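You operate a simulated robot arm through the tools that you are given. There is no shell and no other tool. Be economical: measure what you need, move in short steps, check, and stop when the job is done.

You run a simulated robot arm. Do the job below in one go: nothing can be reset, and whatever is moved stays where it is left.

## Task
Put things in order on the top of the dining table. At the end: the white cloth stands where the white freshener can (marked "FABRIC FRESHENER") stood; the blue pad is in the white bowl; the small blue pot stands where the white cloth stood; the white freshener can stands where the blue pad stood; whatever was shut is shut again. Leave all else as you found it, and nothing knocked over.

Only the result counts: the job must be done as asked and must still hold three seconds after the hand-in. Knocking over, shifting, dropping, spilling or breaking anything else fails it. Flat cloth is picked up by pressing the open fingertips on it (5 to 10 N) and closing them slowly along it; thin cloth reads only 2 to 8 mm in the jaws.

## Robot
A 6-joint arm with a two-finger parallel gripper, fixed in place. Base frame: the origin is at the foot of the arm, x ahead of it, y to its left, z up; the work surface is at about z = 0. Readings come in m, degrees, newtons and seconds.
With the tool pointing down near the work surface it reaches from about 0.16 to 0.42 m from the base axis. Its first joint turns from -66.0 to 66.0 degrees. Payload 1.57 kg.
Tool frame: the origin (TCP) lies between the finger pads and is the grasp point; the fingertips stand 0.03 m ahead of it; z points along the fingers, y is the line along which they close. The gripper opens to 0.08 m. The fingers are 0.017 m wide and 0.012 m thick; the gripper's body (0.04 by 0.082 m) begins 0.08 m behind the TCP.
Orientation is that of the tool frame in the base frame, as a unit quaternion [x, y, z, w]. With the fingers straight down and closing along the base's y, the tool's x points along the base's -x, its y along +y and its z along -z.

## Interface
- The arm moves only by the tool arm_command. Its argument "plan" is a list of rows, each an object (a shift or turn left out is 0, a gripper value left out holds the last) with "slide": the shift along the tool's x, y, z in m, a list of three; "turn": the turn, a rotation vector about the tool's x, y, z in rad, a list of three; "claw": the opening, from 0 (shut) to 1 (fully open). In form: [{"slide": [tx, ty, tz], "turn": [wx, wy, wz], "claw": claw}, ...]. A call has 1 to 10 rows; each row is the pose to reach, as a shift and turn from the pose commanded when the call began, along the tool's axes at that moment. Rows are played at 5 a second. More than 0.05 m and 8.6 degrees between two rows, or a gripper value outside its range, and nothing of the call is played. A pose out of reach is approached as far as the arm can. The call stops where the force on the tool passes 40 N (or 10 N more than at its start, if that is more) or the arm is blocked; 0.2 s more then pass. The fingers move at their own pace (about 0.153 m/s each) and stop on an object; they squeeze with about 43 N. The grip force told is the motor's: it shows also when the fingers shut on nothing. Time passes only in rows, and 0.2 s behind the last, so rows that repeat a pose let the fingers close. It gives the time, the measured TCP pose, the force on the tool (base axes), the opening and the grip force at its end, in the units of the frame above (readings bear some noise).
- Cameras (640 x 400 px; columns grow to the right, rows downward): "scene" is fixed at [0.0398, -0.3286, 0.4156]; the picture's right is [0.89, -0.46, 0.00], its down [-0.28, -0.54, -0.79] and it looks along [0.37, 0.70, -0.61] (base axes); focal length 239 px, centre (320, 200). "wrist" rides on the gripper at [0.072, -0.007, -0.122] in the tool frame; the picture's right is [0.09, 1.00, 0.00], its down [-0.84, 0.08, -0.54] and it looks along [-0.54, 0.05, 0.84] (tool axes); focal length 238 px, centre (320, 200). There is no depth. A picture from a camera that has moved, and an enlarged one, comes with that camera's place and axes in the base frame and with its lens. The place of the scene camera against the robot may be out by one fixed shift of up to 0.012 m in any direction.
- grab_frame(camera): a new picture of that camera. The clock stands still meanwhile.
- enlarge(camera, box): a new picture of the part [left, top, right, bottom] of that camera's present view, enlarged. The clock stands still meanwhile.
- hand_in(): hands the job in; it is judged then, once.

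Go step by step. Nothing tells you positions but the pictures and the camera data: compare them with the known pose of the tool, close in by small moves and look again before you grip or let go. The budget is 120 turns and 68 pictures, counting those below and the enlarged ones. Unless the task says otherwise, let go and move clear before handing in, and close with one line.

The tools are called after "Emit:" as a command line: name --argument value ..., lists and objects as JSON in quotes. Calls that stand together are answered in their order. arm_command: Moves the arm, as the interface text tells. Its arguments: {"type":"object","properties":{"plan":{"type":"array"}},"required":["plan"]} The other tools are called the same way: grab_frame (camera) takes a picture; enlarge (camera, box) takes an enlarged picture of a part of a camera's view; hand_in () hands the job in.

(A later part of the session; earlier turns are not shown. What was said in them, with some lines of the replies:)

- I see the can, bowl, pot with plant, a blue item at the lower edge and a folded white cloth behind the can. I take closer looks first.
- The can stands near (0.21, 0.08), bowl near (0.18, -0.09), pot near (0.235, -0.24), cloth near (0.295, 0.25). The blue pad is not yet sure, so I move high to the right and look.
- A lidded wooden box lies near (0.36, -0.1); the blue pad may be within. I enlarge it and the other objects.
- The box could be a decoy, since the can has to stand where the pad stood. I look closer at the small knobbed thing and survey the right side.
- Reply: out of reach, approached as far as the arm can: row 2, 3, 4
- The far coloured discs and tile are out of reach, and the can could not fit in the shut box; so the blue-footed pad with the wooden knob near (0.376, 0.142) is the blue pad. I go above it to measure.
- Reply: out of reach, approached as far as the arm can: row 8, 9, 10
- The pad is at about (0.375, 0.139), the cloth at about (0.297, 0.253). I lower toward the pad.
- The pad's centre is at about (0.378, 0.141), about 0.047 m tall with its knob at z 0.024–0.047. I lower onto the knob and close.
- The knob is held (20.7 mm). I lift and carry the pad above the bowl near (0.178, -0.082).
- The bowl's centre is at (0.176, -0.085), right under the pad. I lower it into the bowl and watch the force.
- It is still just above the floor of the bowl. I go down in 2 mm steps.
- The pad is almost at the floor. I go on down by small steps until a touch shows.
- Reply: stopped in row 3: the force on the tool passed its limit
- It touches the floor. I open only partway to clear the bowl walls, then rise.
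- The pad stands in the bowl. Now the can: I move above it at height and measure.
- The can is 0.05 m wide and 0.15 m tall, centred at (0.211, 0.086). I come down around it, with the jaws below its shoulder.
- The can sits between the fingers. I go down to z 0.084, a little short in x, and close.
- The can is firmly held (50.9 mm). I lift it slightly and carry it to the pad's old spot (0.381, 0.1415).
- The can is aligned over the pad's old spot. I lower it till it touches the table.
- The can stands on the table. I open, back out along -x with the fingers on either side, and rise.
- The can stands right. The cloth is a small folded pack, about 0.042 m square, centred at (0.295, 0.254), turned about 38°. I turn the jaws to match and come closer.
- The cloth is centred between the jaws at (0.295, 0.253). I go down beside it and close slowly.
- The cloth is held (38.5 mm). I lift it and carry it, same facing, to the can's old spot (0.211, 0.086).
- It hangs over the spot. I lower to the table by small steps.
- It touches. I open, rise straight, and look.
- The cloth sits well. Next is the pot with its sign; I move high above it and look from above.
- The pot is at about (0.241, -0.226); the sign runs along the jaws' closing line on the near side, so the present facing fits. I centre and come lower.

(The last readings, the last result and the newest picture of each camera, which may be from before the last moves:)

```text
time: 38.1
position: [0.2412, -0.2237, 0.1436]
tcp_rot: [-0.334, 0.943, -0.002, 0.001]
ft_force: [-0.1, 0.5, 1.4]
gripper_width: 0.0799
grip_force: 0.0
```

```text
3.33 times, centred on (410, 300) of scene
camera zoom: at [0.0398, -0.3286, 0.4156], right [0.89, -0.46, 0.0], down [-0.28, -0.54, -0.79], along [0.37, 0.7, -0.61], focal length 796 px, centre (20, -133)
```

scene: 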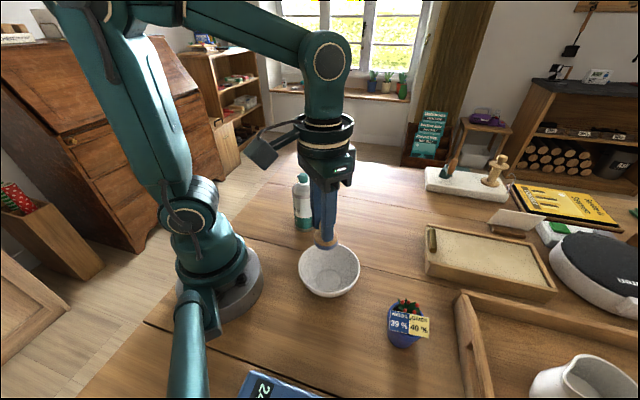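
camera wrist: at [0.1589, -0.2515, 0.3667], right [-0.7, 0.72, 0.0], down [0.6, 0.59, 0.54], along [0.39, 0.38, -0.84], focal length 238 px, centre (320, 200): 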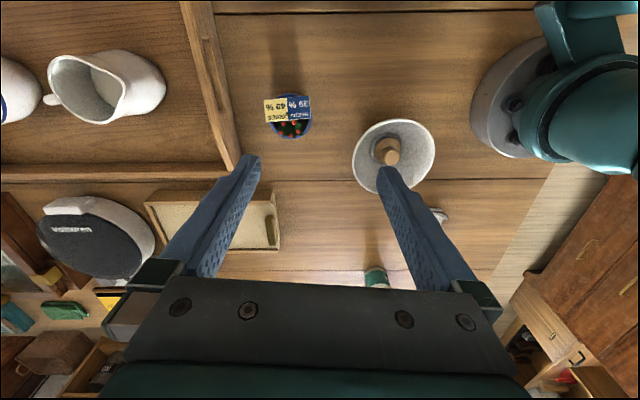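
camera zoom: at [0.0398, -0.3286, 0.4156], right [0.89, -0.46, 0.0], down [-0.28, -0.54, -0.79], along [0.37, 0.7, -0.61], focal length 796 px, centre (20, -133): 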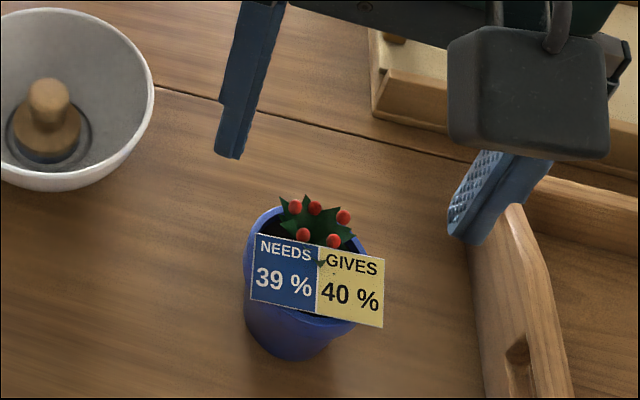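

The sign leans over the near half of the pot, with its top edge just over the centre line. I turn 11° more to lie parallel with it, shift 7 mm away from it, and come lower to check.

Emit:
arm_command --plan '[{"slide": [-0.004, 0.0013, 0], "turn": [0, 0, -0.095]}, {"slide": [-0.0076, 0.0025, 0], "turn": [0, 0, -0.19]}, {"slide": [-0.0076, 0.0025, 0.03], "turn": [0, 0, -0.19]}, {"slide": [-0.0076, 0.0025, 0.048], "turn": [0, 0, -0.19]}, {"slide": [-0.0076, 0.0025, 0.048], "turn": [0, 0, -0.19]}]'

Emit:
enlarge --camera "wrist" --box '[220, 60, 420, 220]'

Emit:
enlarge --camera "scene" --box '[350, 240, 470, 360]'

```text
time: 39.3
position: [0.2462, -0.2183, 0.0961]
tcp_rot: [-0.422, 0.907, -0.001, 0.0]
ft_force: [0.4, 0.5, -0.2]
gripper_width: 0.0797
grip_force: 0.1
```

```text
2.50 times, centred on (320, 140) of wrist
camera zoom: at [0.2045, -0.2772, 0.2188], right [-0.82, 0.57, 0.0], down [0.48, 0.69, 0.54], along [0.31, 0.44, -0.84], focal length 596 px, centre (320, 350)
```

zoom: 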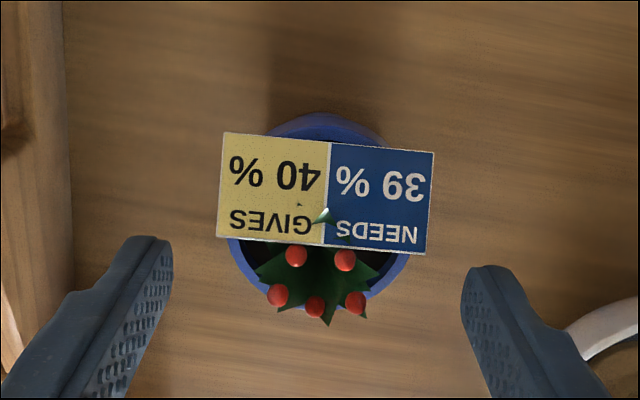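

```text
3.33 times, centred on (410, 300) of scene
camera zoom: at [0.0398, -0.3286, 0.4156], right [0.89, -0.46, 0.0], down [-0.28, -0.54, -0.79], along [0.37, 0.7, -0.61], focal length 796 px, centre (20, -133)
```

zoom: 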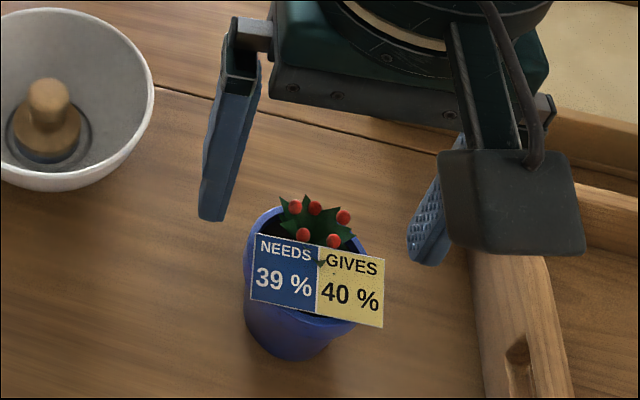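

The jaws lie parallel to the sign and clear of it. I move 1.5 mm further off, go down to z 0.045 and close slowly.

Emit:
arm_command --plan '[{"slide": [-0.0015, 0, 0.02]}, {"slide": [-0.0015, 0, 0.04]}, {"slide": [-0.0015, 0, 0.051]}, {"slide": [-0.0015, 0, 0.051], "claw": 0.8}, {"slide": [-0.0015, 0, 0.051], "claw": 0.72}, {"slide": [-0.0015, 0, 0.051], "claw": 0.6}, {"slide": [-0.0015, 0, 0.051], "claw": 0.4}, {"slide": [-0.0015, 0, 0.051], "claw": 0.0}, {"slide": [-0.0015, 0, 0.051], "claw": 0.0}]'

Emit:
enlarge --camera "wrist" --box '[220, 60, 420, 220]'

Emit:
enlarge --camera "scene" --box '[350, 240, 470, 360]'

```text
time: 41.3
position: [0.2473, -0.2174, 0.0462]
tcp_rot: [-0.421, 0.907, -0.001, 0.001]
ft_force: [0.1, 0.4, 0.6]
gripper_width: 0.0545
grip_force: 43.1
```

```text
2.50 times, centred on (320, 140) of wrist
camera zoom: at [0.2057, -0.2756, 0.1678], right [-0.82, 0.57, 0.0], down [0.48, 0.69, 0.54], along [0.31, 0.44, -0.84], focal length 596 px, centre (320, 350)
```

zoom: 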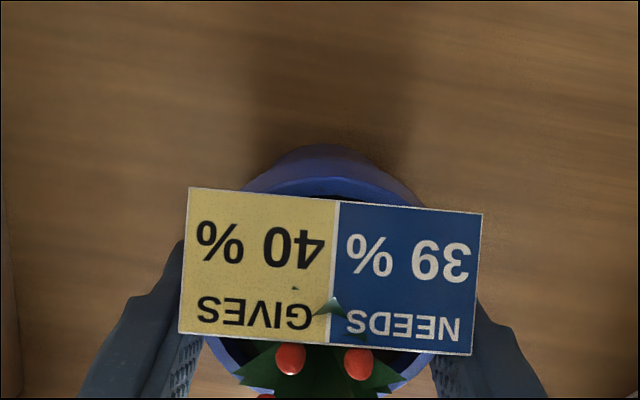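

```text
3.33 times, centred on (410, 300) of scene
camera zoom: at [0.0398, -0.3286, 0.4156], right [0.89, -0.46, 0.0], down [-0.28, -0.54, -0.79], along [0.37, 0.7, -0.61], focal length 796 px, centre (20, -133)
```

zoom: 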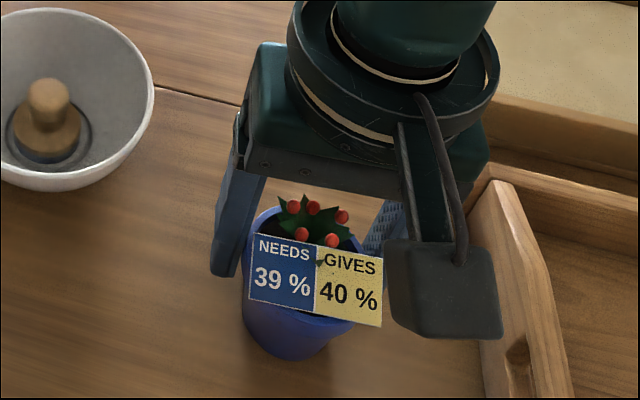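

The pot is held (54.5 mm) and did not shift. I lift it and carry it left at height.

Emit:
arm_command --plan '[{"slide": [0, 0, -0.015], "claw": 0}, {"slide": [0, 0, -0.05], "claw": 0}, {"slide": [0, 0, -0.09], "claw": 0}, {"slide": [0, 0, -0.1], "claw": 0}, {"slide": [-0.0344, 0.029, -0.1], "claw": 0}, {"slide": [-0.0688, 0.0581, -0.1], "claw": 0}, {"slide": [-0.1031, 0.0871, -0.1], "claw": 0}, {"slide": [-0.1375, 0.1161, -0.1], "claw": 0}, {"slide": [-0.1719, 0.1451, -0.1], "claw": 0}, {"slide": [-0.2063, 0.1742, -0.1], "claw": 0}]'

Emit:
grab_frame --camera "scene"

```text
time: 43.5
position: [0.2458, 0.0528, 0.1458]
tcp_rot: [-0.422, 0.907, -0.001, 0.0]
ft_force: [-0.4, 0.6, -1.4]
gripper_width: 0.0544
grip_force: 43.3
```

```text
22 pictures are left
```

scene: 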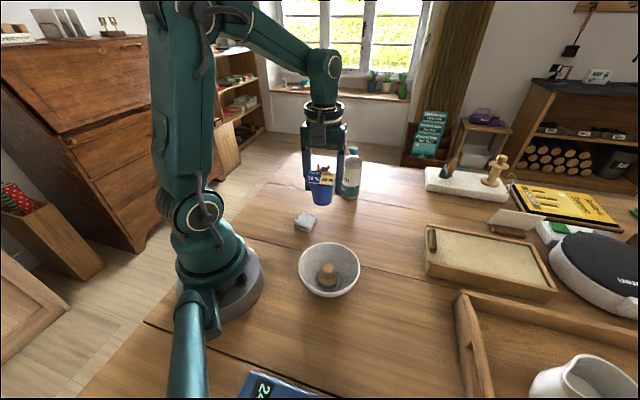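

All is clear. I carry on to the cloth's old spot and lower to about 15 mm above the table.

Emit:
arm_command --plan '[{"slide": [-0.0344, 0.029, 0], "claw": 0}, {"slide": [-0.0688, 0.0581, 0], "claw": 0}, {"slide": [-0.1031, 0.0871, 0], "claw": 0}, {"slide": [-0.1337, 0.1129, 0], "claw": 0}, {"slide": [-0.1689, 0.1099, 0.02], "claw": 0}, {"slide": [-0.1864, 0.0985, 0.045], "claw": 0}, {"slide": [-0.1926, 0.0913, 0.07], "claw": 0}, {"slide": [-0.1926, 0.0913, 0.085], "claw": 0}, {"slide": [-0.1926, 0.0913, 0.085], "claw": 0}]'

Emit:
grab_frame --camera "wrist"

Emit:
enlarge --camera "scene" --box '[260, 120, 420, 220]'

```text
time: 45.5
position: [0.3017, 0.2603, 0.0593]
tcp_rot: [-0.421, 0.907, -0.001, 0.0]
ft_force: [0.7, -0.1, -2.2]
gripper_width: 0.0546
grip_force: 42.9
```

```text
21 pictures are left
camera wrist: at [0.2602, 0.2012, 0.1821], right [-0.82, 0.57, 0.0], down [0.48, 0.69, 0.54], along [0.31, 0.44, -0.84], focal length 238 px, centre (320, 200)
```

wrist: 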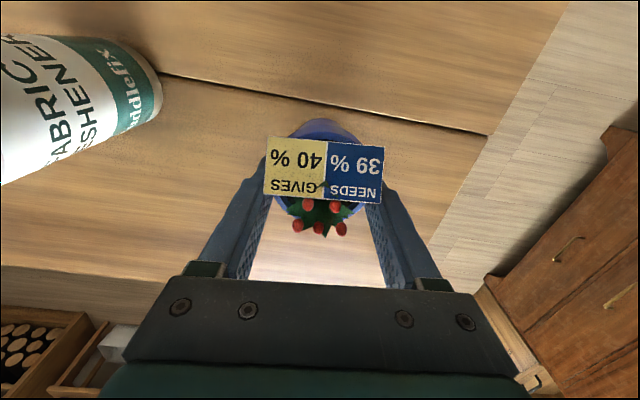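

```text
4.00 times, centred on (340, 170) of scene
camera zoom: at [0.0398, -0.3286, 0.4156], right [0.89, -0.46, 0.0], down [-0.28, -0.54, -0.79], along [0.37, 0.7, -0.61], focal length 955 px, centre (240, 320)
```

zoom: 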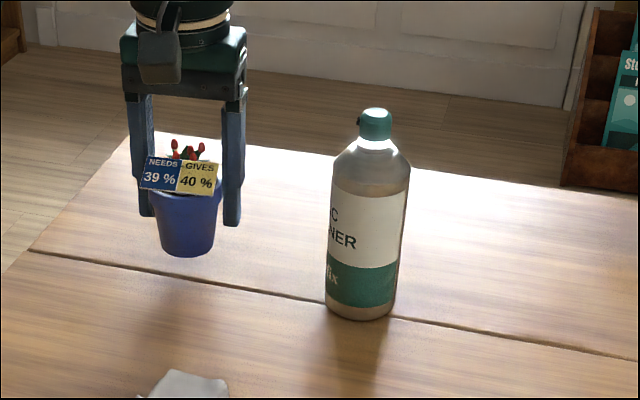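

The pot hangs over the cloth's old spot. I lower it.

Emit:
arm_command --plan '[{"slide": [0.001, 0, 0.005], "claw": 0}, {"slide": [0.001, 0, 0.009], "claw": 0}, {"slide": [0.001, 0, 0.012], "claw": 0}, {"slide": [0.001, 0, 0.012], "claw": 0}]'

```text
time: 46.5
position: [0.3009, 0.2582, 0.0485]
tcp_rot: [-0.422, 0.906, 0.0, 0.0]
ft_force: [0.0, 0.6, -1.9]
gripper_width: 0.0545
grip_force: 42.9
```

Emit:
arm_command --plan '[{"slide": [0, 0, 0.001], "claw": 0}, {"slide": [0, 0, 0.002], "claw": 0}, {"slide": [0, 0, 0.0025], "claw": 0}, {"slide": [0, 0, 0.0025], "claw": 0}]'

```text
time: 47.5
position: [0.3004, 0.2579, 0.0449]
tcp_rot: [-0.422, 0.907, 0.0, 0.0]
ft_force: [0.6, -0.4, -2.0]
gripper_width: 0.0544
grip_force: 42.7
```

Emit:
arm_command --plan '[{"slide": [0, 0, 0.001], "claw": 0}, {"slide": [0, 0, 0.002], "claw": 0}, {"slide": [0, 0, 0.002], "claw": 0}]'

Emit:
enlarge --camera "scene" --box '[260, 130, 340, 190]'

```text
time: 48.3
position: [0.3009, 0.2593, 0.045]
tcp_rot: [-0.422, 0.907, -0.001, 0.001]
ft_force: [-6.0, -4.8, 22.6]
gripper_width: 0.0545
grip_force: 43.4
```

```text
6.67 times, centred on (300, 160) of scene
camera zoom: at [0.0397, -0.3287, 0.4156], right [0.89, -0.46, 0.0], down [-0.28, -0.54, -0.79], along [0.37, 0.7, -0.61], focal length 1591 px, centre (453, 467)
```

zoom: 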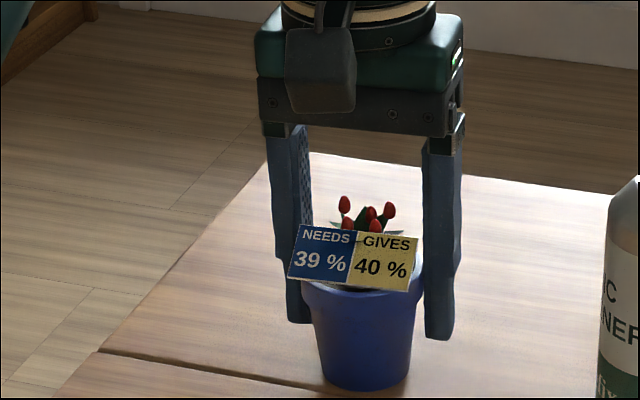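

It stands on the table. I ease up 1.5 mm, open and rise straight.

Emit:
arm_command --plan '[{"slide": [0, 0, -0.0015], "claw": 0}, {"slide": [0, 0, -0.0015], "claw": 0.75}, {"slide": [0, 0, -0.0015], "claw": 0.9}, {"slide": [0, 0, -0.0015], "claw": 1}, {"slide": [0, 0, -0.02], "claw": 1}, {"slide": [0, 0, -0.05], "claw": 1}, {"slide": [0, 0, -0.08], "claw": 1}]'

Emit:
enlarge --camera "scene" --box '[260, 110, 420, 230]'

```text
time: 49.9
position: [0.3009, 0.2584, 0.1239]
tcp_rot: [-0.422, 0.907, 0.0, 0.0]
ft_force: [-0.3, 0.1, 0.1]
gripper_width: 0.0799
grip_force: 0.1
```

```text
3.33 times, centred on (340, 170) of scene
camera zoom: at [0.0397, -0.3286, 0.4156], right [0.89, -0.46, 0.0], down [-0.28, -0.54, -0.79], along [0.37, 0.7, -0.61], focal length 796 px, centre (253, 300)
```

zoom: 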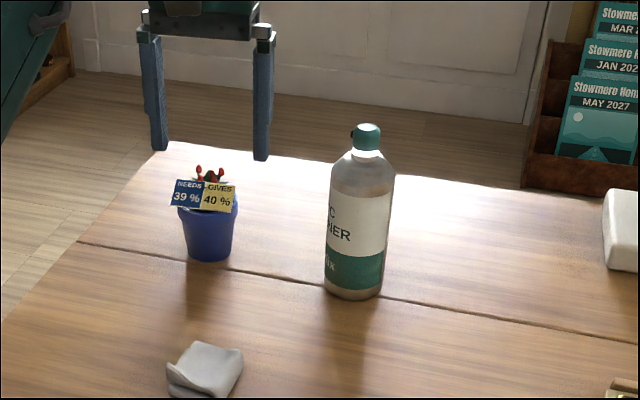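

Everything stands in place. I move the arm clear and take a last full look.

Emit:
arm_command --plan '[{"slide": [0, 0, -0.03]}, {"slide": [0.03, 0, -0.06]}, {"slide": [0.06, 0, -0.09]}, {"slide": [0.09, 0, -0.12]}, {"slide": [0.1, 0, -0.13]}, {"slide": [0.1, 0, -0.13]}]'

Emit:
grab_frame --camera "scene"

Emit:
grab_frame --camera "wrist"

```text
time: 51.3
position: [0.2363, 0.1825, 0.2537]
tcp_rot: [-0.422, 0.907, -0.001, 0.0]
ft_force: [-0.4, 0.0, -0.3]
gripper_width: 0.0798
grip_force: 0.0
out of reach, approached as far as the arm can: row 1, 2, 3
```

```text
17 pictures are left
```

scene: 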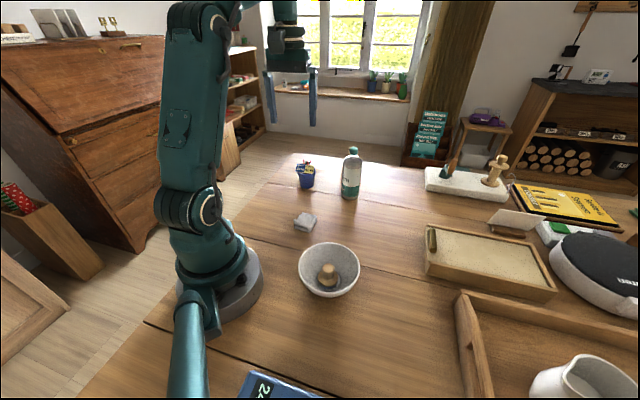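

```text
16 pictures are left
camera wrist: at [0.1947, 0.124, 0.3761], right [-0.82, 0.57, 0.0], down [0.48, 0.69, 0.54], along [0.31, 0.44, -0.84], focal length 238 px, centre (320, 200)
```

wrist: 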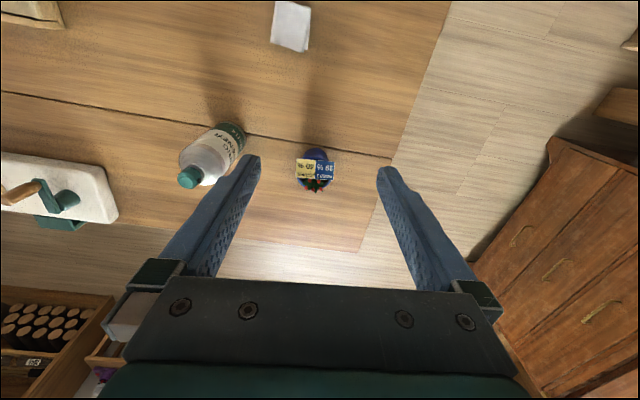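

The pad is in the bowl. The cloth, pot and can stand on their spots, the box is still shut and the arm is clear, so I hand in.

Emit:
hand_in

```text
The job is handed in.
```

I handed the job in with the blue pad in the bowl, the can where the pad stood, the cloth where the can stood and the pot where the cloth stood. I took the wooden-knobbed piece with the blue base to be the blue pad, as nothing else in reach fitted. The lidded box stayed shut, and nothing was knocked over.
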